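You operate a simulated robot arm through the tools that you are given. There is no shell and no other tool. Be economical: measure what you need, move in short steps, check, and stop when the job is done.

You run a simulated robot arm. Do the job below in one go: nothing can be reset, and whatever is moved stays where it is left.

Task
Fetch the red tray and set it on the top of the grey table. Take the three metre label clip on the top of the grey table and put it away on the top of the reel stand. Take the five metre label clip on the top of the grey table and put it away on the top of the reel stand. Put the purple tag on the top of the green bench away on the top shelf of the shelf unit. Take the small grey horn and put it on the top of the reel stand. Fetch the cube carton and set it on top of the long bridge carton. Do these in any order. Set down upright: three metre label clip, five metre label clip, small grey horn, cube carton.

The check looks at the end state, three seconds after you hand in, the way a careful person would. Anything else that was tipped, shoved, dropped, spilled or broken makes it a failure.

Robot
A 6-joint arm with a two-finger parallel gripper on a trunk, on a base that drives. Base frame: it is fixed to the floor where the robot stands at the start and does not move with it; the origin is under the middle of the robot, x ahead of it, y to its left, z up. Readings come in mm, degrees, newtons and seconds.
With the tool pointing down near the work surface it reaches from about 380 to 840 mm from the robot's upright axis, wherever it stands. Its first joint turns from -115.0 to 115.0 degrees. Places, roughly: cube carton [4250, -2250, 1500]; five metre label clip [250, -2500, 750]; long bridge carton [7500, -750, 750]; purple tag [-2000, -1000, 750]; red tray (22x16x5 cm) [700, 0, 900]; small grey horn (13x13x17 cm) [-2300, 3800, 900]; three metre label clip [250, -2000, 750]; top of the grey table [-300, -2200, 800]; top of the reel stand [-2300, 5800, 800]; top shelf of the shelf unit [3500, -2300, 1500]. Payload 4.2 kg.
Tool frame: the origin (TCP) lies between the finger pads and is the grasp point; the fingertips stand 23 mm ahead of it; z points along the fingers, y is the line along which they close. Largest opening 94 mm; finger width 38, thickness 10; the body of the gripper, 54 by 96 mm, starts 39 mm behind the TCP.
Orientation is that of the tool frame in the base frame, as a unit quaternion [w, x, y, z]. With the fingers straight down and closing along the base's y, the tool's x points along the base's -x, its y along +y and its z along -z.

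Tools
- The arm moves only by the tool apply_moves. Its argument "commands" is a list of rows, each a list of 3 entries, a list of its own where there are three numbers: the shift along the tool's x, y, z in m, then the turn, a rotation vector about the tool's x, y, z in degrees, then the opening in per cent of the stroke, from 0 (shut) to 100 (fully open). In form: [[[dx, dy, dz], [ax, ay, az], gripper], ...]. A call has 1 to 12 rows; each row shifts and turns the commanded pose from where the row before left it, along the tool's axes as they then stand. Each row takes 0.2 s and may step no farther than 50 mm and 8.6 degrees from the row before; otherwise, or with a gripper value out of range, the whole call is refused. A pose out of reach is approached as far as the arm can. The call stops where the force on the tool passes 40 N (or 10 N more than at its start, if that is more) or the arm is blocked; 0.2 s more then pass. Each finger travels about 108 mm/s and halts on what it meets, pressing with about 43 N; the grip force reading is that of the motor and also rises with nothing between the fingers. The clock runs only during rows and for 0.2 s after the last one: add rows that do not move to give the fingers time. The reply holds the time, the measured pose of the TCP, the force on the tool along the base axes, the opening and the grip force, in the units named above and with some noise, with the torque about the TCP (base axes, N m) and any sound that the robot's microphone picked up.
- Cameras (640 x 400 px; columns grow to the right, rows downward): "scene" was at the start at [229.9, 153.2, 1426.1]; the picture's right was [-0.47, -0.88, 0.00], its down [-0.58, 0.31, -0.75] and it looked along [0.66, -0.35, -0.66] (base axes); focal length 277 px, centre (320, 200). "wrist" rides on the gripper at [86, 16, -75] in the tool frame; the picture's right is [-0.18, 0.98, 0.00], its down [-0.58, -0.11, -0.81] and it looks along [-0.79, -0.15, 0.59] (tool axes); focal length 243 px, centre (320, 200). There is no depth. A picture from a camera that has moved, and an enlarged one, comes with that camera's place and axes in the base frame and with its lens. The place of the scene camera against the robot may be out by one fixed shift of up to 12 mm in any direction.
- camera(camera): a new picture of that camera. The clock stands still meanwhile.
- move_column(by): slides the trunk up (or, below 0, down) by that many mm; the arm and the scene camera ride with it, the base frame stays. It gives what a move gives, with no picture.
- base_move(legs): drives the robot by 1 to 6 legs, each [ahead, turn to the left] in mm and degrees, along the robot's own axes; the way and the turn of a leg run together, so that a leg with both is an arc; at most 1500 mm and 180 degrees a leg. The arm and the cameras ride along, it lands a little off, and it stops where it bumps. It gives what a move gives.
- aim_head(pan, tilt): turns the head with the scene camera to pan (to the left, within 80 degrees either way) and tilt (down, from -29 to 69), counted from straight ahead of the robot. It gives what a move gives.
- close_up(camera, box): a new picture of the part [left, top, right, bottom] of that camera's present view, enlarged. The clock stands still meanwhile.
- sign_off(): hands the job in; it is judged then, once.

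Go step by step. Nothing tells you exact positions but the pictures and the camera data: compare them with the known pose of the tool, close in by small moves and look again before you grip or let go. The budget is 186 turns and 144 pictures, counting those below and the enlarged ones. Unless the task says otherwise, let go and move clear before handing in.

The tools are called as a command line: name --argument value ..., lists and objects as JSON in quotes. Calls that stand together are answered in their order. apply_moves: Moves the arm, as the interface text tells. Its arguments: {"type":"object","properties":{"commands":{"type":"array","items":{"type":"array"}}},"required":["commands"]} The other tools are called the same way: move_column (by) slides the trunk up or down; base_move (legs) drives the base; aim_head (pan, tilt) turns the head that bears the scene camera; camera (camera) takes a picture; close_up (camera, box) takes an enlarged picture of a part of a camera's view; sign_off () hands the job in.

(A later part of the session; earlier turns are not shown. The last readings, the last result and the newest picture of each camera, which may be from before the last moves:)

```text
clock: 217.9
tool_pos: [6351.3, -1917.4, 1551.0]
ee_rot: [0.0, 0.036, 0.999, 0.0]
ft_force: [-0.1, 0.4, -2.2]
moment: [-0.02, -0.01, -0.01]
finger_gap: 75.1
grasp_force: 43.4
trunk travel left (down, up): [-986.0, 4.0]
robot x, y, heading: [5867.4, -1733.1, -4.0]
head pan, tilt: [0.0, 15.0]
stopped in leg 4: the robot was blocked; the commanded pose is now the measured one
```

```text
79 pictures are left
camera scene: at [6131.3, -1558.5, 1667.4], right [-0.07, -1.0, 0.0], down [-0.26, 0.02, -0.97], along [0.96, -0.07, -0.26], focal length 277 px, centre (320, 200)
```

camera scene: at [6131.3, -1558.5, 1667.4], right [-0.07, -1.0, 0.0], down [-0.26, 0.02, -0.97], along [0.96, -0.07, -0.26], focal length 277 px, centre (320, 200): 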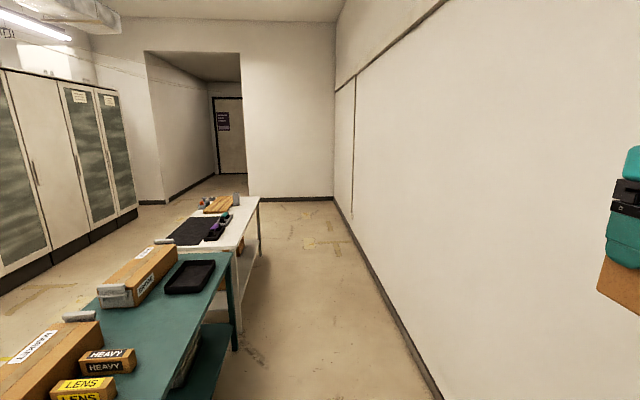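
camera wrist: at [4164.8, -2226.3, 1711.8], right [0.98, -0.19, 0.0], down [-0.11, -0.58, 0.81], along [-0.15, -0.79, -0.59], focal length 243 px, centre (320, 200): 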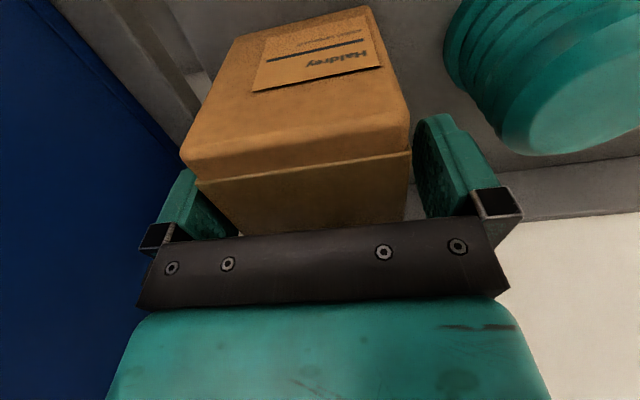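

The rear corner touched the low floor box. I'll drive forward away from it and then continue.

base_move --legs '[[500, 4], [1130, 0]]'

aim_head --pan 60 --tilt 30

camera --camera "scene"

```text
clock: 226.3
tool_pos: [8023.6, -1900.1, 1551.3]
ee_rot: [0.0, -0.003, 1.0, -0.001]
ft_force: [-0.7, 0.4, -2.3]
moment: [-0.01, -0.01, -0.03]
finger_gap: 74.9
grasp_force: 43.2
trunk travel left (down, up): [-986.0, 4.0]
robot x, y, heading: [7530.7, -1754.3, 0.6]
head pan, tilt: [0.0, 15.0]
```

```text
clock: 227.6
tool_pos: [8025.6, -1898.5, 1551.9]
ee_rot: [-0.001, -0.002, 1.0, 0.001]
ft_force: [0.2, 0.5, -2.2]
moment: [0.02, 0.0, -0.01]
finger_gap: 74.8
grasp_force: 43.6
trunk travel left (down, up): [-986.0, 4.0]
robot x, y, heading: [7530.9, -1753.3, 0.4]
head pan, tilt: [60.0, 30.0]
```

```text
78 pictures are left
camera scene: at [7728.9, -1480.8, 1643.2], right [0.87, -0.49, 0.0], down [-0.25, -0.43, -0.87], along [0.43, 0.75, -0.5], focal length 277 px, centre (320, 200)
```

scene: 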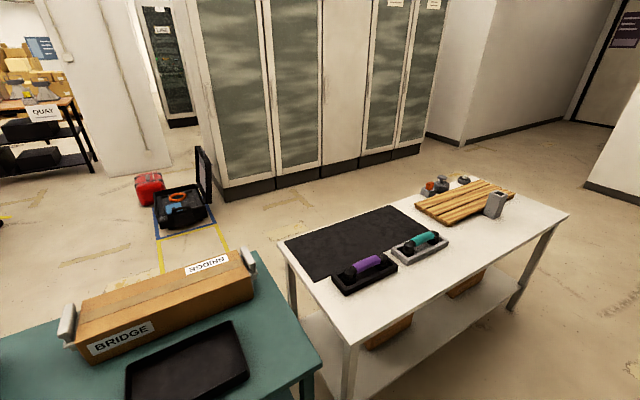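

base_move --legs '[[0, 45], [0, 44.5], [200, 0]]'

aim_head --pan 0 --tilt 45

camera --camera "scene"

```text
clock: 233.3
tool_pos: [7694.3, -1064.4, 1551.8]
ee_rot: [0.0, -0.698, 0.716, 0.0]
ft_force: [-0.4, 0.3, -1.8]
moment: [0.06, 0.04, -0.02]
finger_gap: 74.7
grasp_force: 43.0
trunk travel left (down, up): [-986.0, 4.0]
robot x, y, heading: [7537.3, -1556.2, 89.0]
head pan, tilt: [60.0, 30.0]
```

```text
clock: 234.6
tool_pos: [7693.9, -1064.1, 1551.3]
ee_rot: [0.0, -0.698, 0.716, 0.001]
ft_force: [0.5, -0.6, -2.7]
moment: [0.0, 0.02, -0.02]
finger_gap: 74.8
grasp_force: 43.2
trunk travel left (down, up): [-986.0, 4.0]
robot x, y, heading: [7536.4, -1554.7, 88.8]
head pan, tilt: [0.0, 45.0]
```

```text
77 pictures are left
camera scene: at [7347.8, -1317.8, 1620.5], right [1.0, -0.02, 0.0], down [-0.01, -0.71, -0.71], along [0.01, 0.71, -0.71], focal length 277 px, centre (320, 200)
```

scene: 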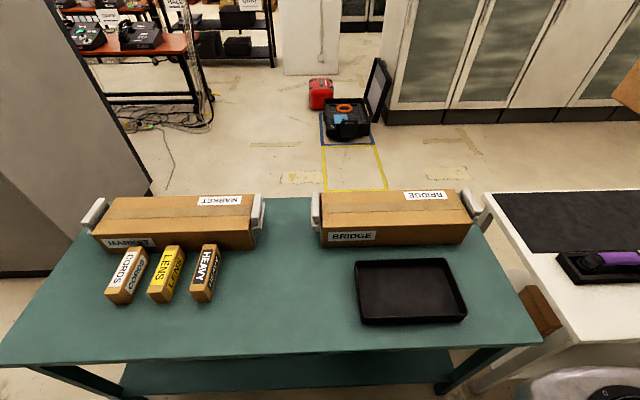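

The BRIDGE carton's top is at z≈912, centred near (7630, -648). I'll check the held carton, then move in.

base_move --legs '[[120, 0]]'

apply_moves --commands '[[[-0.03, 0, 0.035], [0, 0, 0], 0], [[-0.03, 0, 0.035], [0, 0, 0], 0], [[-0.03, 0, 0.035], [0, 0, 0], 0], [[-0.03, 0, 0.035], [0, 0, 0], 0], [[-0.03, 0, 0.035], [0, 0, 0], 0], [[-0.03, 0, 0.035], [0, 0, 0], 0], [[-0.03, 0, 0.035], [0, 0, 0], 0], [[0, 0, 0.035], [0, 0, 0], 0], [[0, 0, 0.035], [0, 0, 0], 0]]'

camera --camera "scene"

camera --camera "wrist"

```text
clock: 235.8
tool_pos: [7698.3, -940.7, 1550.8]
ee_rot: [0.0, -0.698, 0.716, 0.0]
ft_force: [0.5, -0.3, -2.2]
moment: [0.02, -0.01, -0.01]
finger_gap: 74.8
grasp_force: 42.9
trunk travel left (down, up): [-986.0, 4.0]
robot x, y, heading: [7536.7, -1431.0, 88.6]
head pan, tilt: [0.0, 45.0]
```

```text
clock: 237.8
tool_pos: [7705.3, -729.5, 1238.6]
ee_rot: [0.0, -0.697, 0.717, 0.0]
ft_force: [0.1, -0.3, -1.9]
moment: [0.02, -0.03, 0.03]
finger_gap: 74.9
grasp_force: 42.7
trunk travel left (down, up): [-986.0, 4.0]
robot x, y, heading: [7535.8, -1432.0, 89.1]
head pan, tilt: [0.0, 45.0]
```

```text
76 pictures are left
camera scene: at [7350.7, -1195.0, 1620.6], right [1.0, -0.02, 0.0], down [-0.02, -0.71, -0.71], along [0.02, 0.71, -0.71], focal length 277 px, centre (320, 200)
```

scene: 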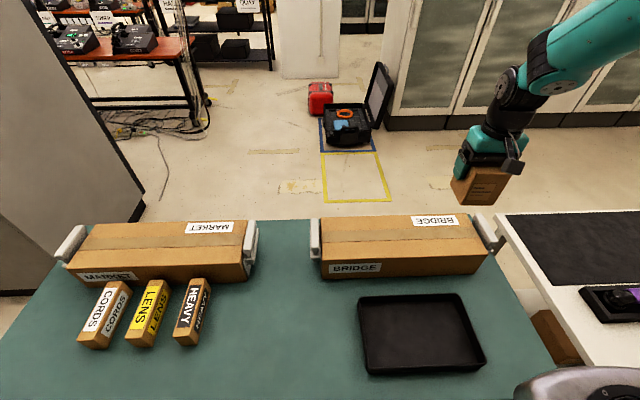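

```text
75 pictures are left
camera wrist: at [7686.7, -815.7, 1312.6], right [-0.98, 0.21, 0.0], down [0.12, 0.58, 0.81], along [0.17, 0.79, -0.59], focal length 243 px, centre (320, 200)
```

wrist: 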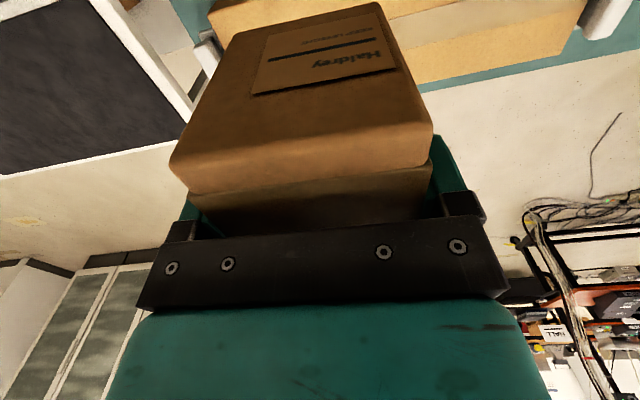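

apply_moves --commands '[[[-0.0138, 0.0145, 0.0385], [0, 0, -3], 0], [[-0.0138, 0.0145, 0.0385], [0, 0, 0], 0], [[-0.0138, 0.0145, 0.0385], [0, 0, 0], 0], [[-0.0138, 0.0145, 0.0385], [0, 0, 0], 0], [[-0.0138, 0.0145, 0.0385], [0, 0, 0], 0], [[-0.0138, 0.0145, 0.0385], [0, 0, 0], 0], [[0, 0, 0], [0, 0, 0], 0]]'

camera --camera "scene"

camera --camera "wrist"

```text
clock: 239.4
tool_pos: [7611.7, -649.1, 1004.9]
ee_rot: [0.0, 0.716, -0.698, 0.0]
ft_force: [0.7, 0.3, -2.9]
moment: [0.01, 0.02, -0.02]
finger_gap: 75.0
grasp_force: 43.4
trunk travel left (down, up): [-986.0, 4.0]
robot x, y, heading: [7537.4, -1426.7, 88.9]
head pan, tilt: [0.0, 45.0]
```

```text
74 pictures are left
camera scene: at [7350.6, -1194.7, 1620.5], right [1.0, -0.02, 0.0], down [-0.02, -0.71, -0.71], along [0.02, 0.71, -0.71], focal length 277 px, centre (320, 200)
```

scene: 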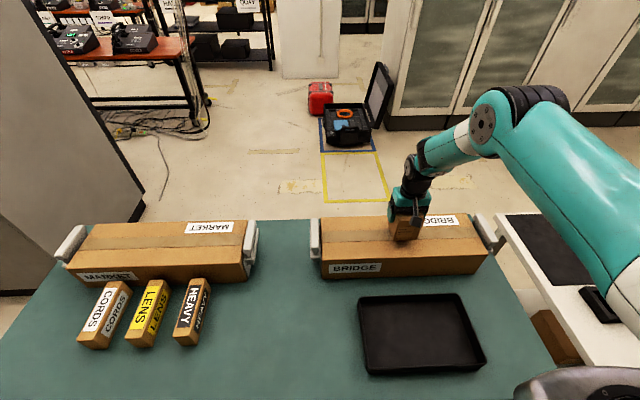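

```text
73 pictures are left
camera wrist: at [7598.3, -736.1, 1079.5], right [-0.99, 0.16, 0.0], down [0.09, 0.58, 0.81], along [0.13, 0.8, -0.59], focal length 243 px, centre (320, 200)
```

wrist: 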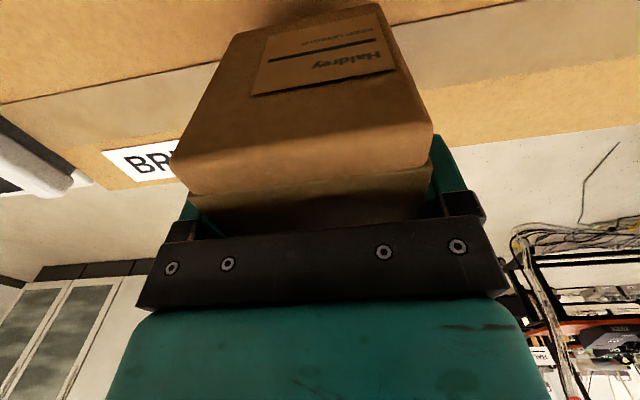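

apply_moves --commands '[[[0, 0, 0.012], [0, 0, 0], 0], [[0, 0, 0.01], [0, 0, 0], 0], [[0, 0, 0.003], [0, 0, 0], 0], [[0, 0, 0.002], [0, 0, 0], 0], [[0, 0, 0], [0, 0, 0], 0]]'

apply_moves --commands '[[[0, 0, 0.002], [0, 0, 0], 0], [[0, 0, 0.002], [0, 0, 0], 0], [[0, 0, 0], [0, 0, 0], 0]]'

close_up --camera "scene" --box '[310, 160, 470, 260]'

```text
clock: 240.6
tool_pos: [7613.3, -646.6, 983.3]
ee_rot: [-0.002, 0.717, -0.697, -0.003]
ft_force: [0.3, -1.1, 18.8]
moment: [-0.97, -0.3, -0.07]
finger_gap: 74.8
grasp_force: 43.0
trunk travel left (down, up): [-986.0, 4.0]
robot x, y, heading: [7538.8, -1430.0, 88.6]
head pan, tilt: [0.0, 45.0]
stopped in row 5: the force on the tool passed its limit at 41 N (the readings are from after the stop); the commanded pose is now the measured one
```

```text
clock: 241.1
tool_pos: [7613.9, -643.2, 983.6]
ee_rot: [-0.003, 0.718, -0.696, -0.004]
ft_force: [0.3, -1.0, 16.0]
moment: [-0.82, -0.24, -0.06]
finger_gap: 74.8
grasp_force: 42.9
trunk travel left (down, up): [-986.0, 4.0]
robot x, y, heading: [7538.3, -1431.7, 88.6]
head pan, tilt: [0.0, 45.0]
stopped in row 2: the force on the tool passed its limit at 43 N (the readings are from after the stop); the commanded pose is now the measured one
```

```text
4.00 times, centred on (390, 210) of scene
camera zoom: at [7350.6, -1196.1, 1620.4], right [1.0, -0.02, 0.0], down [-0.02, -0.71, -0.71], along [0.02, 0.71, -0.71], focal length 1109 px, centre (40, 160)
```

zoom: 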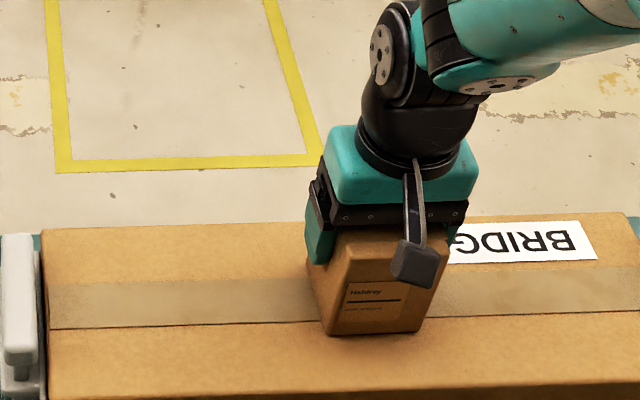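

apply_moves --commands '[[[0, 0, -0.001], [0, 0, 0], 79], [[0, 0, 0], [0, 0, 0], 82], [[0, 0, 0], [0, 0, 0], 90], [[0, 0, 0], [0, 0, 0], 100], [[0, 0, 0], [0, 0, 0], 100], [[0, 0, -0.03], [0, 0, 0], 100], [[0, 0, -0.045], [0, 0, 0], 100], [[0, 0, -0.045], [0, 0, 0], 100], [[0, 0, -0.045], [0, 0, 0], 100], [[0.03, 0, -0.04], [0, 0, 0], 100], [[0.03, 0, -0.04], [0, 0, 0], 100]]'

camera --camera "scene"

```text
clock: 243.5
tool_pos: [7617.2, -706.0, 1225.9]
ee_rot: [-0.002, 0.717, -0.697, -0.003]
ft_force: [0.5, 0.3, -0.2]
moment: [-0.02, 0.0, 0.01]
finger_gap: 94.1
grasp_force: 0.0
trunk travel left (down, up): [-986.0, 4.0]
robot x, y, heading: [7535.0, -1429.1, 88.4]
head pan, tilt: [0.0, 45.0]
```

```text
71 pictures are left
camera scene: at [7350.6, -1194.3, 1620.4], right [1.0, -0.02, 0.0], down [-0.02, -0.71, -0.71], along [0.02, 0.71, -0.71], focal length 277 px, centre (320, 200)
```

scene: 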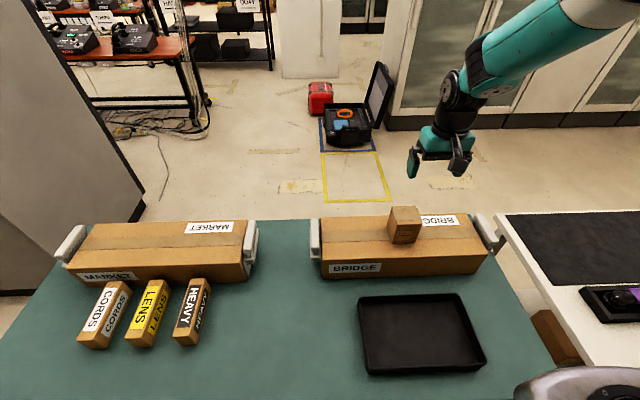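

The cube carton stands on the bridge carton. Now I'll retract and drive back to look at the first machine, where the red tray should be.

apply_moves --commands '[[[0.045, 0, 0], [0, 0, 0], 100], [[0.045, 0, 0], [0, 0, 0], 100], [[0.045, 0, 0], [0, 0, 0], 100], [[0.045, 0, 0], [0, 0, 0], 100], [[0.045, 0, 0], [0, 0, 0], 100]]'

base_move --legs '[[-250, 0], [0, 90], [1400, 0], [0, -10], [1500, 0], [1500, 0]]'

aim_head --pan -20 --tilt 10

camera --camera "scene"

```text
clock: 244.7
tool_pos: [7619.9, -931.3, 1227.4]
ee_rot: [-0.002, 0.717, -0.697, -0.003]
ft_force: [-1.0, 0.3, -1.0]
moment: [-0.02, -0.01, 0.01]
finger_gap: 93.6
grasp_force: 0.0
trunk travel left (down, up): [-986.0, 4.0]
robot x, y, heading: [7534.9, -1430.8, 88.5]
head pan, tilt: [0.0, 45.0]
```

```text
clock: 271.7
tool_pos: [2706.8, -963.8, 1227.1]
ee_rot: [0.001, 0.998, -0.059, -0.003]
ft_force: [-0.5, -0.3, 0.3]
moment: [0.01, -0.02, 0.01]
finger_gap: 94.1
grasp_force: 0.2
trunk travel left (down, up): [-986.0, 4.0]
robot x, y, heading: [3188.0, -1116.3, 170.5]
head pan, tilt: [0.0, 45.0]
```

```text
clock: 272.7
tool_pos: [2708.2, -963.1, 1226.1]
ee_rot: [0.001, 0.998, -0.059, -0.004]
ft_force: [-0.7, 0.6, -0.8]
moment: [0.04, 0.01, -0.01]
finger_gap: 94.0
grasp_force: 0.1
trunk travel left (down, up): [-986.0, 4.0]
robot x, y, heading: [3192.1, -1120.4, 170.6]
head pan, tilt: [-20.0, 10.0]
```

```text
70 pictures are left
camera scene: at [2929.7, -1241.8, 1675.4], right [0.49, 0.87, 0.0], down [0.15, -0.09, -0.98], along [-0.86, 0.49, -0.17], focal length 277 px, centre (320, 200)
```

scene: 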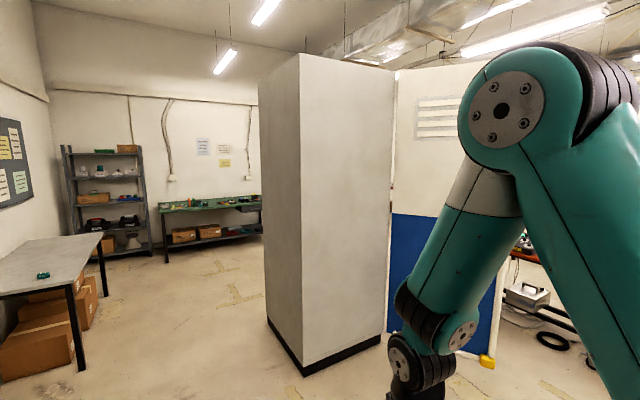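

The machine is a cabinet with an open door on its +y side. I'll circle round to the west and up to that aisle.

base_move --legs '[[0, 9.4], [1500, 0], [1500, 0], [290, 0]]'

base_move --legs '[[0, -90], [1500, 0], [500, 0]]'

aim_head --pan -70 --tilt 20

camera --camera "scene"

```text
clock: 289.2
tool_pos: [-567.6, -972.8, 1227.2]
ee_rot: [0.001, 1.0, 0.015, -0.003]
ft_force: [-0.1, 0.5, 0.0]
moment: [0.0, -0.01, 0.03]
finger_gap: 93.9
grasp_force: 0.1
trunk travel left (down, up): [-986.0, 4.0]
robot x, y, heading: [-65.2, -1052.9, 178.9]
head pan, tilt: [-20.0, 10.0]
```

```text
clock: 303.1
tool_pos: [79.6, 1455.8, 1226.6]
ee_rot: [-0.002, 0.709, -0.705, -0.003]
ft_force: [-0.9, 0.9, 0.4]
moment: [0.01, 0.02, 0.03]
finger_gap: 94.2
grasp_force: 0.1
trunk travel left (down, up): [-986.0, 4.0]
robot x, y, heading: [-21.9, 959.6, 87.5]
head pan, tilt: [-20.0, 10.0]
```

```text
clock: 304.3
tool_pos: [76.7, 1455.4, 1226.5]
ee_rot: [-0.002, 0.708, -0.706, -0.003]
ft_force: [-0.5, 0.2, 0.0]
moment: [-0.02, 0.0, 0.0]
finger_gap: 93.9
grasp_force: 0.0
trunk travel left (down, up): [-986.0, 4.0]
robot x, y, heading: [-18.1, 958.8, 87.3]
head pan, tilt: [-70.0, 20.0]
```

```text
69 pictures are left
camera scene: at [-112.7, 1144.2, 1659.2], right [0.3, -0.95, 0.0], down [-0.33, -0.1, -0.94], along [0.9, 0.28, -0.34], focal length 277 px, centre (320, 200)
```

scene: 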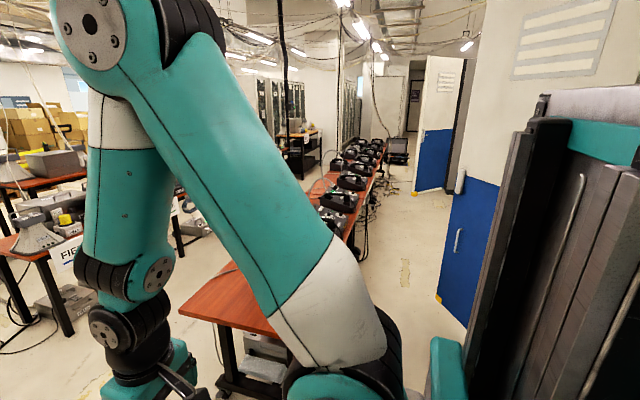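

base_move --legs '[[0, -88]]'

aim_head --pan -15 --tilt 25

camera --camera "scene"

```text
clock: 308.5
tool_pos: [479.5, 860.8, 1226.3]
ee_rot: [0.004, 0.0, 1.0, 0.001]
ft_force: [0.1, 0.9, 0.1]
moment: [0.02, 0.01, 0.01]
finger_gap: 93.9
grasp_force: 0.1
trunk travel left (down, up): [-986.0, 4.0]
robot x, y, heading: [-18.4, 958.9, -2.7]
head pan, tilt: [-70.0, 20.0]
```

```text
clock: 309.7
tool_pos: [479.4, 861.1, 1226.5]
ee_rot: [0.003, 0.0, 1.0, 0.0]
ft_force: [0.7, -0.3, -0.3]
moment: [0.02, 0.01, 0.04]
finger_gap: 94.1
grasp_force: 0.0
trunk travel left (down, up): [-986.0, 4.0]
robot x, y, heading: [-17.0, 957.4, -2.9]
head pan, tilt: [-15.0, 25.0]
```

```text
68 pictures are left
camera scene: at [235.5, 1114.4, 1651.1], right [-0.31, -0.95, 0.0], down [-0.4, 0.13, -0.91], along [0.86, -0.28, -0.42], focal length 277 px, centre (320, 200)
```

scene: 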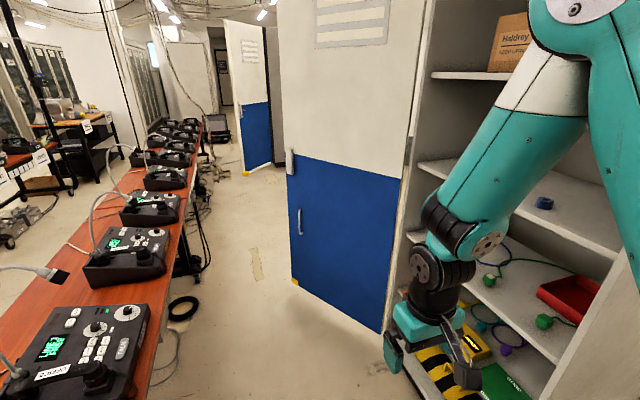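

The red tray sits inside the cabinet on a mid shelf, with another shelf above it. I'll move closer and look in.

base_move --legs '[[520, 2]]'

aim_head --pan -70 --tilt 35

camera --camera "scene"

```text
clock: 312.8
tool_pos: [1008.2, 851.0, 1225.6]
ee_rot: [0.004, -0.01, 1.0, 0.001]
ft_force: [0.0, 0.6, 0.2]
moment: [0.0, 0.06, -0.02]
finger_gap: 93.7
grasp_force: 0.0
trunk travel left (down, up): [-986.0, 4.0]
robot x, y, heading: [508.3, 936.8, -1.6]
head pan, tilt: [-15.0, 25.0]
```

```text
clock: 314.0
tool_pos: [1008.2, 850.1, 1227.2]
ee_rot: [0.003, -0.01, 1.0, 0.0]
ft_force: [0.0, -1.0, 0.1]
moment: [-0.04, -0.01, 0.0]
finger_gap: 94.1
grasp_force: 0.0
trunk travel left (down, up): [-986.0, 4.0]
robot x, y, heading: [511.5, 938.6, -1.7]
head pan, tilt: [-70.0, 35.0]
```

```text
67 pictures are left
camera scene: at [697.6, 1041.9, 1635.4], right [-0.95, -0.32, 0.0], down [-0.18, 0.54, -0.82], along [0.26, -0.78, -0.57], focal length 277 px, centre (320, 200)
```

scene: 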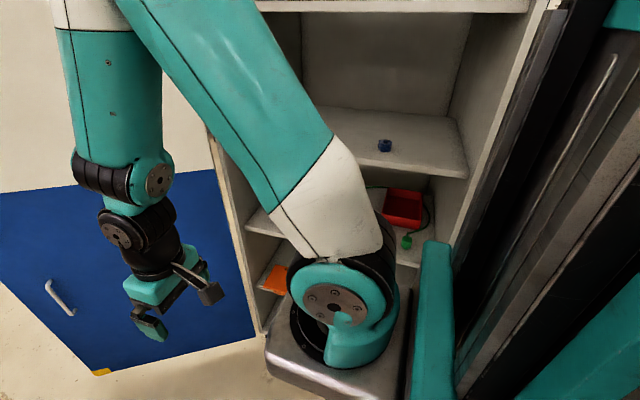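

apply_moves --commands '[[[0.04, 0, 0], [0, 0, 0], 100], [[0.04, 0, 0], [0, 0, 0], 100]]'

base_move --legs '[[200, 0], [0, -88.5]]'

aim_head --pan 0 --tilt 35

camera --camera "scene"

camera --camera "wrist"

```text
clock: 314.6
tool_pos: [998.4, 851.6, 1226.4]
ee_rot: [0.002, -0.011, 1.0, 0.001]
ft_force: [0.0, -0.4, -0.2]
moment: [-0.02, 0.01, -0.03]
finger_gap: 93.9
grasp_force: 0.0
out of reach, approached as far as the arm can: row 1, 2
trunk travel left (down, up): [-986.0, 4.0]
robot x, y, heading: [510.5, 940.2, -1.5]
head pan, tilt: [-70.0, 35.0]
```

```text
clock: 320.0
tool_pos: [631.9, 440.6, 1227.1]
ee_rot: [0.002, 0.693, 0.721, -0.001]
ft_force: [-0.1, -0.1, 0.0]
moment: [0.0, -0.02, 0.0]
finger_gap: 93.7
grasp_force: 0.1
trunk travel left (down, up): [-986.0, 4.0]
robot x, y, heading: [707.3, 932.2, -90.7]
head pan, tilt: [-70.0, 35.0]
```

```text
clock: 321.4
tool_pos: [632.9, 440.6, 1227.6]
ee_rot: [0.002, 0.693, 0.721, -0.001]
ft_force: [0.1, 0.3, 0.7]
moment: [-0.03, 0.0, 0.03]
finger_gap: 94.1
grasp_force: 0.1
trunk travel left (down, up): [-986.0, 4.0]
robot x, y, heading: [707.6, 932.4, -90.4]
head pan, tilt: [0.0, 35.0]
```

```text
66 pictures are left
camera scene: at [904.7, 687.0, 1635.4], right [-1.0, 0.01, 0.0], down [0.01, 0.57, -0.82], along [-0.01, -0.82, -0.57], focal length 277 px, centre (320, 200)
```

scene: 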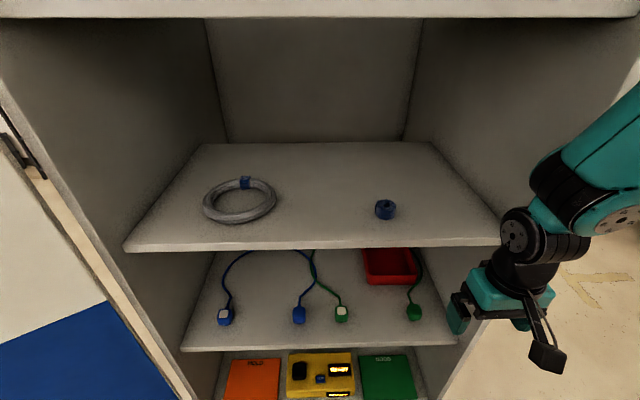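

```text
65 pictures are left
camera wrist: at [645.1, 528.1, 1301.3], right [0.99, -0.14, 0.0], down [-0.09, -0.58, 0.81], along [-0.12, -0.8, -0.59], focal length 243 px, centre (320, 200)
```

wrist: 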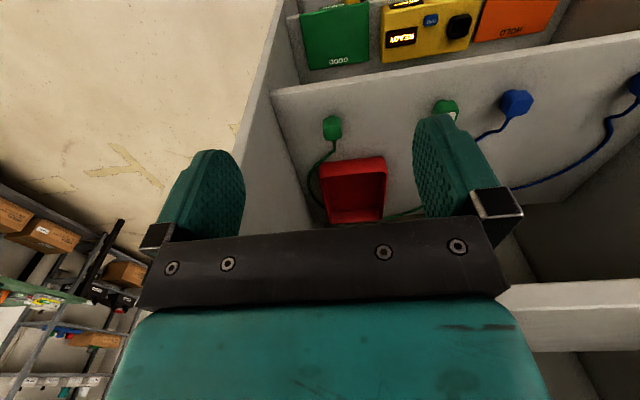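

close_up --camera "scene" --box '[320, 225, 480, 325]'

close_up --camera "wrist" --box '[260, 80, 420, 180]'

```text
4.00 times, centred on (400, 275) of scene
camera zoom: at [904.7, 687.0, 1635.4], right [-1.0, 0.01, 0.0], down [0.01, 0.57, -0.82], along [-0.01, -0.82, -0.57], focal length 1109 px, centre (0, -100)
```

zoom: 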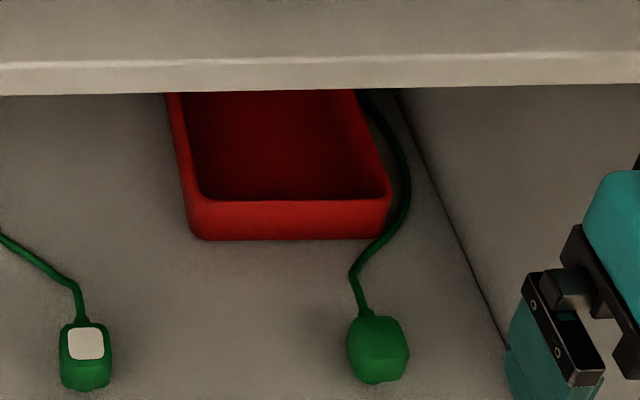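

```text
4.00 times, centred on (340, 130) of wrist
camera zoom: at [645.1, 528.1, 1301.3], right [0.99, -0.14, 0.0], down [-0.09, -0.58, 0.81], along [-0.12, -0.8, -0.59], focal length 970 px, centre (240, 480)
```

zoom: 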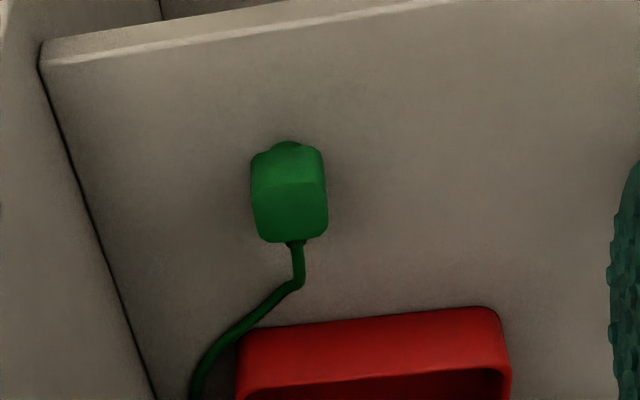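

The tray's front face is at y≈103, x 583–738, with its rim at z≈930 and an upper shelf at about 1200. I'll pinch its left side wall with the tool pitched forward. First I'll lower the trunk and position in front.

move_column --by -250

apply_moves --commands '[[[-0.025, 0.034, 0], [0, 0, 0], 100], [[-0.025, 0.034, 0], [0, 0, 0], 100], [[-0.025, 0.034, 0], [0, 0, 0], 100], [[0, 0, 0], [0, 0, 8.5], 100], [[0, 0, 0], [0, 0, 8.5], 100], [[0, 0, 0], [0, 0, 8.5], 100], [[0, 0, 0], [0, 0, 8.5], 100], [[0, 0, 0], [0, 0, 8.5], 100], [[0, 0, 0], [0, 0, 8.5], 100], [[0, 0, 0], [0, 0, 8.5], 100], [[0, 0, 0], [0, 0, 8.5], 100]]'

apply_moves --commands '[[[0, 0, 0], [0, 0, 8.5], 100], [[0, 0, 0], [0, 0, 8.5], 100], [[0, 0, 0], [0, 0, 8.5], 100], [[0, 0, 0], [0, 0, 8.5], 100], [[0, 0, 0], [0, 0, 8.5], 100], [[0, 0, 0], [0, 0, 8.5], 100], [[0, 0, 0], [0, 0, 8.5], 100], [[0, 0, 0], [0, 0, 8.5], 100], [[0, 0, 0], [0, 0, 8.5], 100], [[0, 0, 0], [0, 0, 8.5], 100], [[0, 0, 0], [0, 0, 8.5], 100], [[0, 0, 0], [0, 0, 8.5], 100]]'

camera --camera "scene"

```text
clock: 324.0
tool_pos: [632.4, 440.2, 977.6]
ee_rot: [0.003, 0.692, 0.721, -0.001]
ft_force: [-0.2, -0.4, -1.0]
moment: [-0.02, -0.02, 0.02]
finger_gap: 94.0
grasp_force: 0.1
trunk travel left (down, up): [-736.0, 254.0]
robot x, y, heading: [708.0, 928.3, -90.5]
head pan, tilt: [0.0, 35.0]
```

```text
clock: 326.4
tool_pos: [737.7, 368.9, 978.0]
ee_rot: [0.003, 0.978, 0.209, 0.001]
ft_force: [0.3, -0.5, -0.4]
moment: [-0.02, 0.0, 0.03]
finger_gap: 94.3
grasp_force: 0.1
trunk travel left (down, up): [-736.0, 254.0]
robot x, y, heading: [708.5, 927.4, -90.5]
head pan, tilt: [0.0, 35.0]
```

```text
clock: 329.0
tool_pos: [640.6, 350.8, 976.1]
ee_rot: [0.001, 0.782, -0.623, 0.004]
ft_force: [0.5, 0.0, -0.7]
moment: [-0.02, 0.04, -0.03]
finger_gap: 93.9
grasp_force: 0.0
out of reach, approached as far as the arm can: row 11, 12
trunk travel left (down, up): [-736.0, 254.0]
robot x, y, heading: [711.2, 931.0, -90.5]
head pan, tilt: [0.0, 35.0]
```

```text
62 pictures are left
camera scene: at [905.3, 687.1, 1385.3], right [-1.0, 0.01, 0.0], down [0.0, 0.57, -0.82], along [-0.01, -0.82, -0.57], focal length 277 px, centre (320, 200)
```

scene: 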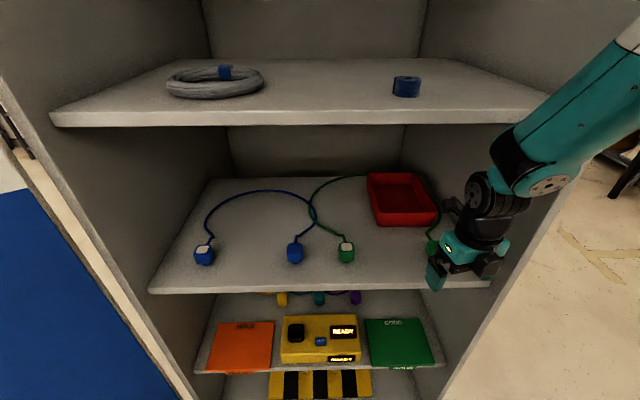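

The wrist roll ran out of range here. Standing further to the left will free it, so I'll retract and shift the base.

apply_moves --commands '[[[-0.04, -0.01, 0], [0, 0, 0], 100], [[-0.04, -0.01, 0], [0, 0, 0], 100]]'

base_move --legs '[[0, 70], [185, 0], [0, -69.5]]'

apply_moves --commands '[[[0, 0, 0], [0, 0, 6], 100], [[0, 0, 0], [0, 0, 6], 100], [[0, 0, 0], [0, 0, 0], 100]]'

```text
clock: 329.6
tool_pos: [629.2, 433.9, 971.5]
ee_rot: [0.001, 0.779, -0.627, 0.004]
ft_force: [0.3, -0.7, 0.2]
moment: [0.02, 0.02, 0.02]
finger_gap: 93.8
grasp_force: 0.1
out of reach, approached as far as the arm can: row 1, 2
trunk travel left (down, up): [-736.0, 254.0]
robot x, y, heading: [708.1, 932.6, -90.5]
head pan, tilt: [0.0, 35.0]
```

```text
clock: 337.1
tool_pos: [797.9, 366.2, 973.3]
ee_rot: [0.001, 0.777, -0.629, 0.004]
ft_force: [0.0, 0.1, 0.3]
moment: [0.01, -0.02, 0.01]
finger_gap: 94.1
grasp_force: 0.1
trunk travel left (down, up): [-736.0, 254.0]
robot x, y, heading: [873.9, 862.6, -91.0]
head pan, tilt: [0.0, 35.0]
```

```text
clock: 337.9
tool_pos: [744.0, 371.7, 972.0]
ee_rot: [0.0, 0.708, -0.706, 0.004]
ft_force: [-0.2, -0.4, -0.1]
moment: [0.0, 0.0, -0.01]
finger_gap: 93.8
grasp_force: 0.1
out of reach, approached as far as the arm can: row 1, 2
trunk travel left (down, up): [-736.0, 254.0]
robot x, y, heading: [880.3, 865.5, -91.0]
head pan, tilt: [0.0, 35.0]
```

apply_moves --commands '[[[0.025, 0, 0], [0, 8, 0], 100], [[0.0247, 0, 0.0035], [0, 8, 0], 100], [[0.024, 0, 0.0069], [0, 8, 0], 100], [[0.0228, 0, 0.0102], [0, 8, 0], 100], [[0.0212, 0, 0.0132], [0, 8, 0], 100], [[0, 0, 0], [0, 0, 0], 100]]'

camera --camera "scene"

camera --camera "wrist"

```text
clock: 339.3
tool_pos: [744.0, 245.3, 972.1]
ee_rot: [-0.243, -0.663, 0.665, -0.245]
ft_force: [0.3, -1.0, -0.2]
moment: [-0.01, 0.0, 0.0]
finger_gap: 94.1
grasp_force: 0.1
trunk travel left (down, up): [-736.0, 254.0]
robot x, y, heading: [876.1, 860.8, -91.0]
head pan, tilt: [0.0, 35.0]
```

```text
61 pictures are left
camera scene: at [1073.8, 617.7, 1385.4], right [-1.0, 0.02, 0.0], down [0.01, 0.57, -0.82], along [-0.01, -0.82, -0.57], focal length 277 px, centre (320, 200)
```

scene: 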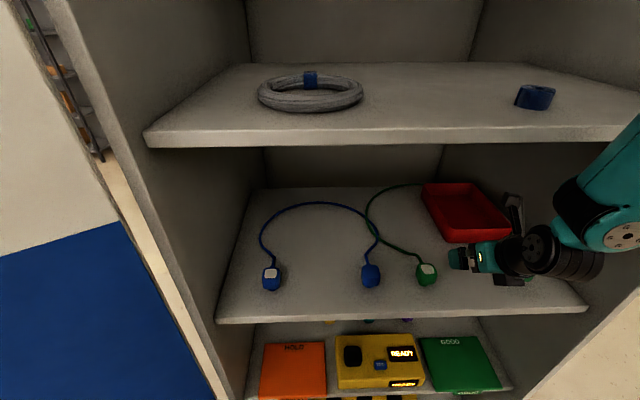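

```text
60 pictures are left
camera wrist: at [727.1, 227.9, 1084.9], right [-0.98, 0.14, -0.12], down [0.11, 0.97, 0.24], along [0.15, 0.22, -0.96], focal length 243 px, centre (320, 200)
```

wrist: 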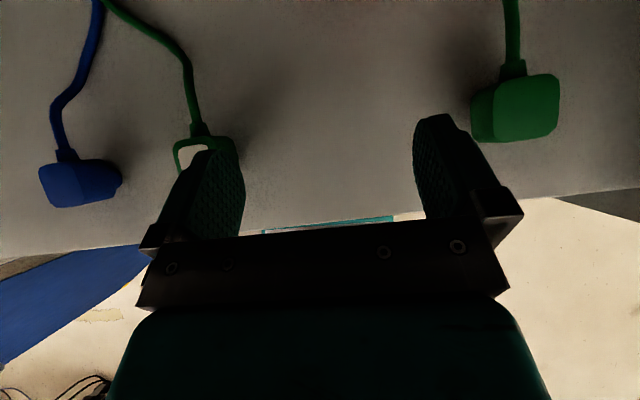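

base_move --legs '[[90, 0]]'

camera --camera "wrist"

aim_head --pan -30 --tilt 25

camera --camera "scene"

```text
clock: 340.3
tool_pos: [744.9, 218.5, 968.8]
ee_rot: [-0.225, -0.666, 0.672, -0.233]
ft_force: [0.1, -0.5, 0.6]
moment: [0.02, 0.02, -0.03]
finger_gap: 93.7
grasp_force: 0.0
trunk travel left (down, up): [-736.0, 254.0]
robot x, y, heading: [878.6, 813.1, -91.6]
head pan, tilt: [0.0, 35.0]
stopped in leg 1: the robot was blocked; the commanded pose is now the measured one
```

```text
59 pictures are left
camera wrist: at [726.9, 195.4, 1079.8], right [-0.98, 0.15, -0.12], down [0.11, 0.95, 0.28], along [0.16, 0.26, -0.95], focal length 243 px, centre (320, 200)
```

wrist: 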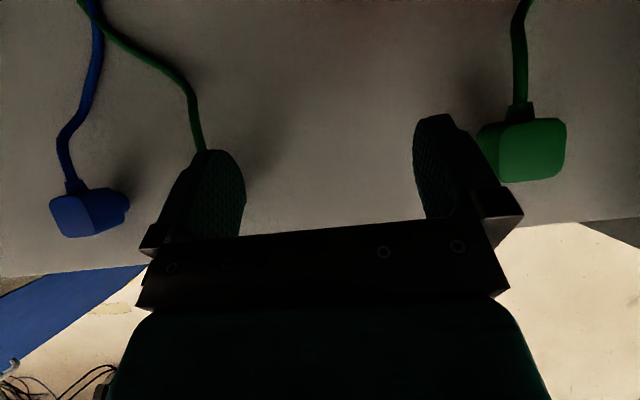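

```text
clock: 341.3
tool_pos: [744.6, 217.8, 968.8]
ee_rot: [-0.225, -0.666, 0.673, -0.232]
ft_force: [-0.2, -0.1, 0.1]
moment: [0.0, -0.01, 0.04]
finger_gap: 93.9
grasp_force: 0.1
trunk travel left (down, up): [-736.0, 254.0]
robot x, y, heading: [879.2, 808.0, -91.1]
head pan, tilt: [-30.0, 25.0]
```

```text
58 pictures are left
camera scene: at [1026.5, 578.3, 1402.6], right [-0.86, 0.52, 0.0], down [0.22, 0.36, -0.91], along [-0.47, -0.78, -0.42], focal length 277 px, centre (320, 200)
```

scene: 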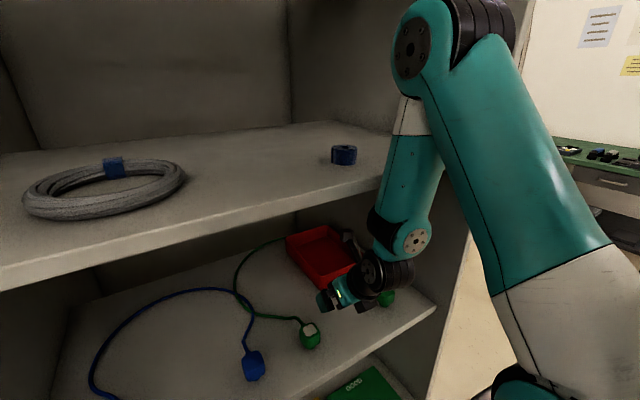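

The forearm touched the upper shelf's edge, but nothing has moved. I'll back out, lower the trunk and raise the arm so the forearm comes in flatter.

base_move --legs '[[-190, 0]]'

move_column --by -200

apply_moves --commands '[[[0.0274, 0, -0.0357], [0, 0, 0], 100], [[0.0274, 0, -0.0357], [0, 0, 0], 100], [[0.0274, 0, -0.0357], [0, 0, 0], 100], [[0.0274, 0, -0.0357], [0, 0, 0], 100]]'

move_column --by -200

apply_moves --commands '[[[0.0274, 0, -0.0357], [0, 0, 0], 100], [[0.0274, 0, -0.0357], [0, 0, 0], 100], [[0.0274, 0, -0.0357], [0, 0, 0], 100], [[0.0274, 0, -0.0357], [0, 0, 0], 100], [[0.0274, 0, -0.0357], [0, 2.5, 0], 100]]'

aim_head --pan -30 --tilt 5

camera --camera "scene"

```text
clock: 342.9
tool_pos: [745.1, 410.7, 964.2]
ee_rot: [-0.226, -0.664, 0.675, -0.231]
ft_force: [-0.1, 0.4, -0.2]
moment: [0.02, -0.02, 0.02]
finger_gap: 93.8
grasp_force: 0.1
trunk travel left (down, up): [-736.0, 254.0]
robot x, y, heading: [882.3, 1009.2, -91.6]
head pan, tilt: [-30.0, 25.0]
```

```text
clock: 345.0
tool_pos: [744.4, 411.1, 764.0]
ee_rot: [-0.226, -0.664, 0.675, -0.23]
ft_force: [0.3, 0.6, 0.5]
moment: [-0.01, 0.01, 0.01]
finger_gap: 94.0
grasp_force: 0.1
trunk travel left (down, up): [-536.0, 454.0]
robot x, y, heading: [885.6, 1010.5, -91.7]
head pan, tilt: [-30.0, 25.0]
```

```text
clock: 346.0
tool_pos: [736.1, 410.9, 944.1]
ee_rot: [-0.225, -0.666, 0.672, -0.232]
ft_force: [0.6, 0.2, 0.2]
moment: [-0.02, -0.01, -0.01]
finger_gap: 94.0
grasp_force: 0.0
out of reach, approached as far as the arm can: row 4
trunk travel left (down, up): [-536.0, 454.0]
robot x, y, heading: [883.5, 1006.7, -91.6]
head pan, tilt: [-30.0, 25.0]
```

```text
clock: 348.2
tool_pos: [736.2, 411.4, 744.1]
ee_rot: [-0.226, -0.665, 0.673, -0.231]
ft_force: [0.5, 0.4, -0.2]
moment: [0.0, 0.02, 0.02]
finger_gap: 93.7
grasp_force: 0.0
trunk travel left (down, up): [-336.0, 654.0]
robot x, y, heading: [882.0, 1008.1, -91.8]
head pan, tilt: [-30.0, 25.0]
```

```text
clock: 349.4
tool_pos: [680.0, 424.7, 930.4]
ee_rot: [0.247, 0.665, -0.662, 0.242]
ft_force: [0.0, 0.0, -0.4]
moment: [0.03, 0.04, 0.02]
finger_gap: 93.8
grasp_force: 0.1
out of reach, approached as far as the arm can: row 1, 2, 3, 4, 5
trunk travel left (down, up): [-336.0, 654.0]
robot x, y, heading: [882.9, 1005.3, -91.6]
head pan, tilt: [-30.0, 25.0]
```

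```text
clock: 350.2
tool_pos: [680.4, 426.2, 930.2]
ee_rot: [0.246, 0.665, -0.662, 0.242]
ft_force: [0.2, 0.0, 0.0]
moment: [0.02, -0.02, -0.01]
finger_gap: 94.1
grasp_force: 0.1
trunk travel left (down, up): [-336.0, 654.0]
robot x, y, heading: [882.2, 1009.1, -91.6]
head pan, tilt: [-30.0, 5.0]
```

```text
57 pictures are left
camera scene: at [1029.3, 769.2, 1033.5], right [-0.85, 0.52, 0.0], down [0.05, 0.07, -1.0], along [-0.52, -0.85, -0.09], focal length 277 px, centre (320, 200)
```

scene: 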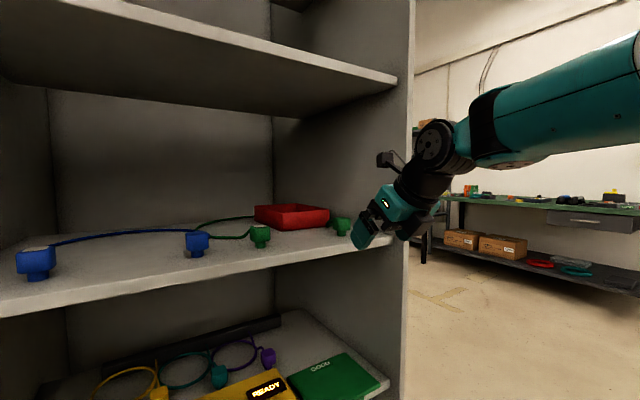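

The forearm is level now and there is about 365 mm between the shelves, so a vertical tool will fit. I'll untilt, turn the gripper to close along y, and pinch the tray's front wall.

apply_moves --commands '[[[0, 0, 0], [0, -8, 0], 100], [[0, 0, 0], [0, -8, 0], 100], [[0, 0, 0], [0, -8, 0], 100], [[0, 0, 0], [0, -8, 0], 100], [[0, 0, 0], [0, -8, 0], 100], [[0, 0, 0], [0, 0, 0], 100]]'

apply_moves --commands '[[[0, 0, 0], [0, 0, -8.2], 100], [[0, 0, 0], [0, 0, -8.2], 100], [[0, 0, 0], [0, 0, -8.2], 100], [[0, 0, 0], [0, 0, -8.2], 100], [[0, 0, 0], [0, 0, -8.2], 100], [[0, 0, 0], [0, 0, -8.2], 100], [[0, 0, 0], [0, 0, -8.2], 100], [[0, 0, 0], [0, 0, -8.2], 100], [[0, 0, 0], [0, 0, -8.2], 100], [[0, 0, 0], [0, 0, -8.2], 100], [[0, 0, 0], [0, 0, -8.2], 100]]'

camera --camera "scene"

```text
clock: 351.6
tool_pos: [669.3, 429.9, 915.8]
ee_rot: [0.004, -0.704, 0.71, -0.005]
ft_force: [0.1, 0.2, -1.0]
moment: [0.01, 0.01, -0.04]
finger_gap: 93.9
grasp_force: 0.1
out of reach, approached as far as the arm can: row 1, 2
trunk travel left (down, up): [-336.0, 654.0]
robot x, y, heading: [885.1, 1006.2, -91.4]
head pan, tilt: [-30.0, 5.0]
```

```text
clock: 354.0
tool_pos: [668.0, 431.2, 916.8]
ee_rot: [0.001, 1.0, 0.001, 0.006]
ft_force: [0.2, -0.8, 0.3]
moment: [0.03, -0.01, -0.01]
finger_gap: 93.7
grasp_force: 0.0
trunk travel left (down, up): [-336.0, 654.0]
robot x, y, heading: [881.8, 1007.6, -91.7]
head pan, tilt: [-30.0, 5.0]
```

```text
56 pictures are left
camera scene: at [1029.3, 769.2, 1033.6], right [-0.85, 0.52, 0.0], down [0.05, 0.07, -1.0], along [-0.52, -0.85, -0.09], focal length 277 px, centre (320, 200)
```

scene: 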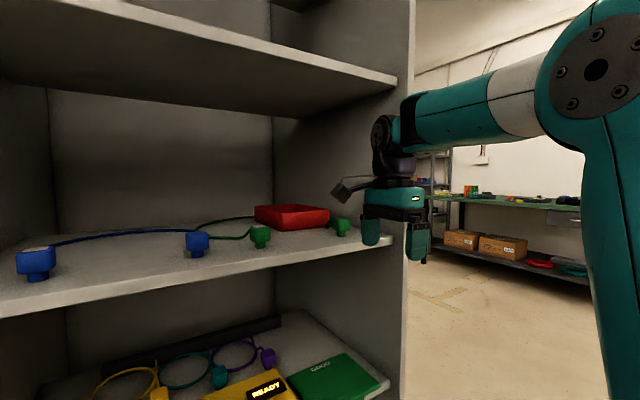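

move_column --by -120

apply_moves --commands '[[[0, 0, -0.042], [0, 0, 0], 100], [[0, 0, -0.042], [0, 0, 0], 100], [[0, 0, -0.042], [0, 0, 0], 100], [[0, 0, -0.042], [0, 0, 0], 100], [[0, 0, 0], [0, 0.7, 0], 100]]'

base_move --legs '[[180, 0]]'

camera --camera "scene"

camera --camera "wrist"

```text
clock: 355.5
tool_pos: [668.7, 430.6, 796.6]
ee_rot: [0.002, 1.0, -0.002, 0.007]
ft_force: [0.1, -0.1, 0.7]
moment: [0.01, -0.02, -0.02]
finger_gap: 94.2
grasp_force: 0.1
trunk travel left (down, up): [-216.0, 774.0]
robot x, y, heading: [886.6, 1008.9, -91.5]
head pan, tilt: [-30.0, 5.0]
```

```text
clock: 356.7
tool_pos: [667.2, 437.3, 948.9]
ee_rot: [0.003, 1.0, -0.002, 0.012]
ft_force: [0.1, 0.0, 0.1]
moment: [0.0, -0.03, 0.02]
finger_gap: 93.9
grasp_force: 0.0
out of reach, approached as far as the arm can: row 1, 4
trunk travel left (down, up): [-216.0, 774.0]
robot x, y, heading: [881.5, 1010.7, -91.9]
head pan, tilt: [-30.0, 5.0]
```

```text
clock: 358.3
tool_pos: [663.4, 251.4, 947.1]
ee_rot: [0.004, 1.0, -0.001, 0.011]
ft_force: [-0.1, 0.7, 0.5]
moment: [-0.01, 0.04, -0.01]
finger_gap: 93.9
grasp_force: 0.1
trunk travel left (down, up): [-216.0, 774.0]
robot x, y, heading: [878.6, 820.3, -91.7]
head pan, tilt: [-30.0, 5.0]
```

```text
55 pictures are left
camera scene: at [1024.3, 583.5, 913.6], right [-0.85, 0.52, 0.0], down [0.05, 0.07, -1.0], along [-0.52, -0.85, -0.09], focal length 277 px, centre (320, 200)
```

scene: 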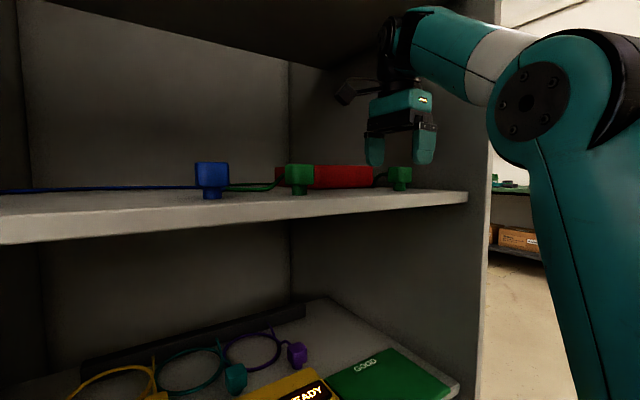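

```text
54 pictures are left
camera wrist: at [748.3, 234.8, 1023.7], right [-0.19, -0.98, 0.0], down [-0.6, 0.12, 0.79], along [-0.78, 0.15, -0.61], focal length 243 px, centre (320, 200)
```

wrist: 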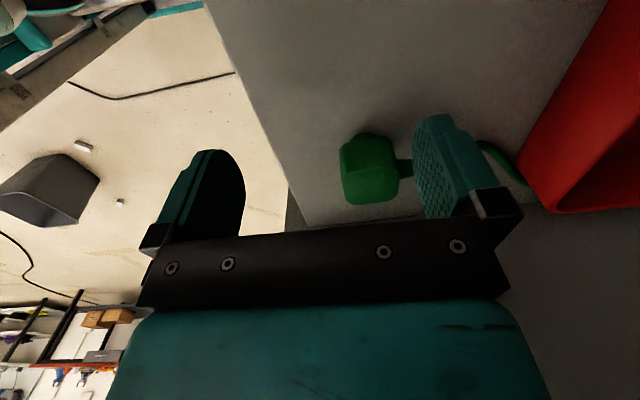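

apply_moves --commands '[[[0, 0.015, -0.02], [0, 0.8, 0], 100], [[0, 0.015, 0], [0.5, 0.5, 0], 100]]'

base_move --legs '[[55, 0]]'

apply_moves --commands '[[[0, 0.02, -0.01], [0, 0, 0], 100], [[0, 0.02, 0], [0, 0, 0], 100], [[0, 0, 0], [0, 0, 0], 100]]'

camera --camera "wrist"

camera --camera "scene"

```text
clock: 358.9
tool_pos: [665.7, 230.2, 937.8]
ee_rot: [0.0, 1.0, 0.0, 0.022]
ft_force: [0.0, 0.5, -0.4]
moment: [0.03, 0.02, 0.01]
finger_gap: 93.7
grasp_force: 0.1
out of reach, approached as far as the arm can: row 1, 2
trunk travel left (down, up): [-216.0, 774.0]
robot x, y, heading: [881.4, 823.9, -91.9]
head pan, tilt: [-30.0, 5.0]
```

```text
clock: 359.8
tool_pos: [666.5, 173.9, 938.3]
ee_rot: [0.0, 1.0, -0.001, 0.022]
ft_force: [-0.8, 0.1, -0.3]
moment: [-0.03, 0.0, 0.0]
finger_gap: 94.1
grasp_force: 0.0
trunk travel left (down, up): [-216.0, 774.0]
robot x, y, heading: [876.2, 764.8, -91.5]
head pan, tilt: [-30.0, 5.0]
```

```text
clock: 360.8
tool_pos: [667.1, 143.2, 930.7]
ee_rot: [0.009, 1.0, -0.002, 0.02]
ft_force: [0.6, 1.2, 15.3]
moment: [-0.83, 0.32, -0.03]
finger_gap: 93.3
grasp_force: 0.2
out of reach, approached as far as the arm can: row 1, 2
trunk travel left (down, up): [-216.0, 774.0]
robot x, y, heading: [875.3, 765.1, -91.8]
head pan, tilt: [-30.0, 5.0]
stopped in row 3: the force on the tool passed its limit at 41 N (the readings are from after the stop); the commanded pose is now the measured one
```

```text
53 pictures are left
camera wrist: at [750.6, 128.5, 1008.8], right [-0.19, -0.98, 0.01], down [-0.61, 0.12, 0.78], along [-0.77, 0.14, -0.62], focal length 243 px, centre (320, 200)
```

wrist: 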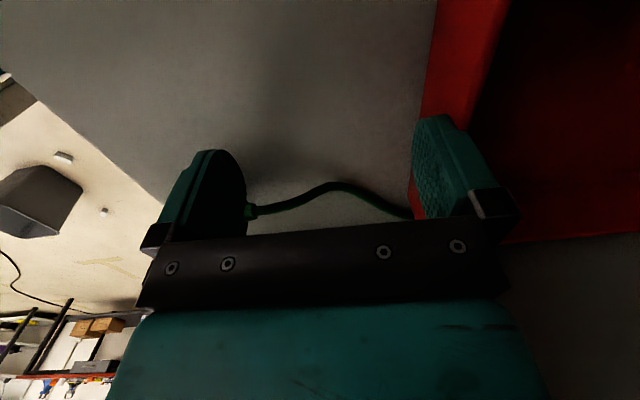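

```text
52 pictures are left
camera scene: at [1022.9, 528.8, 913.4], right [-0.85, 0.52, 0.0], down [0.05, 0.07, -1.0], along [-0.52, -0.85, -0.09], focal length 277 px, centre (320, 200)
```

scene: 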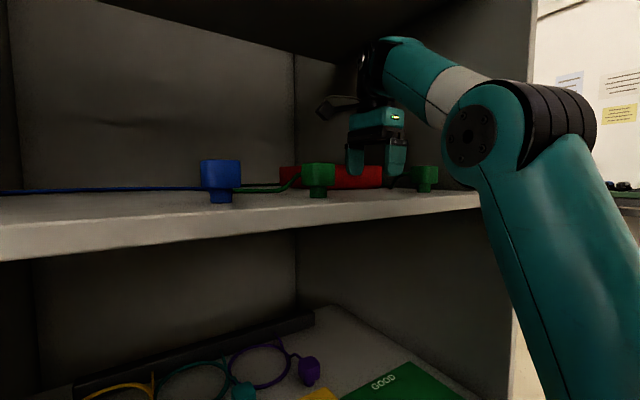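

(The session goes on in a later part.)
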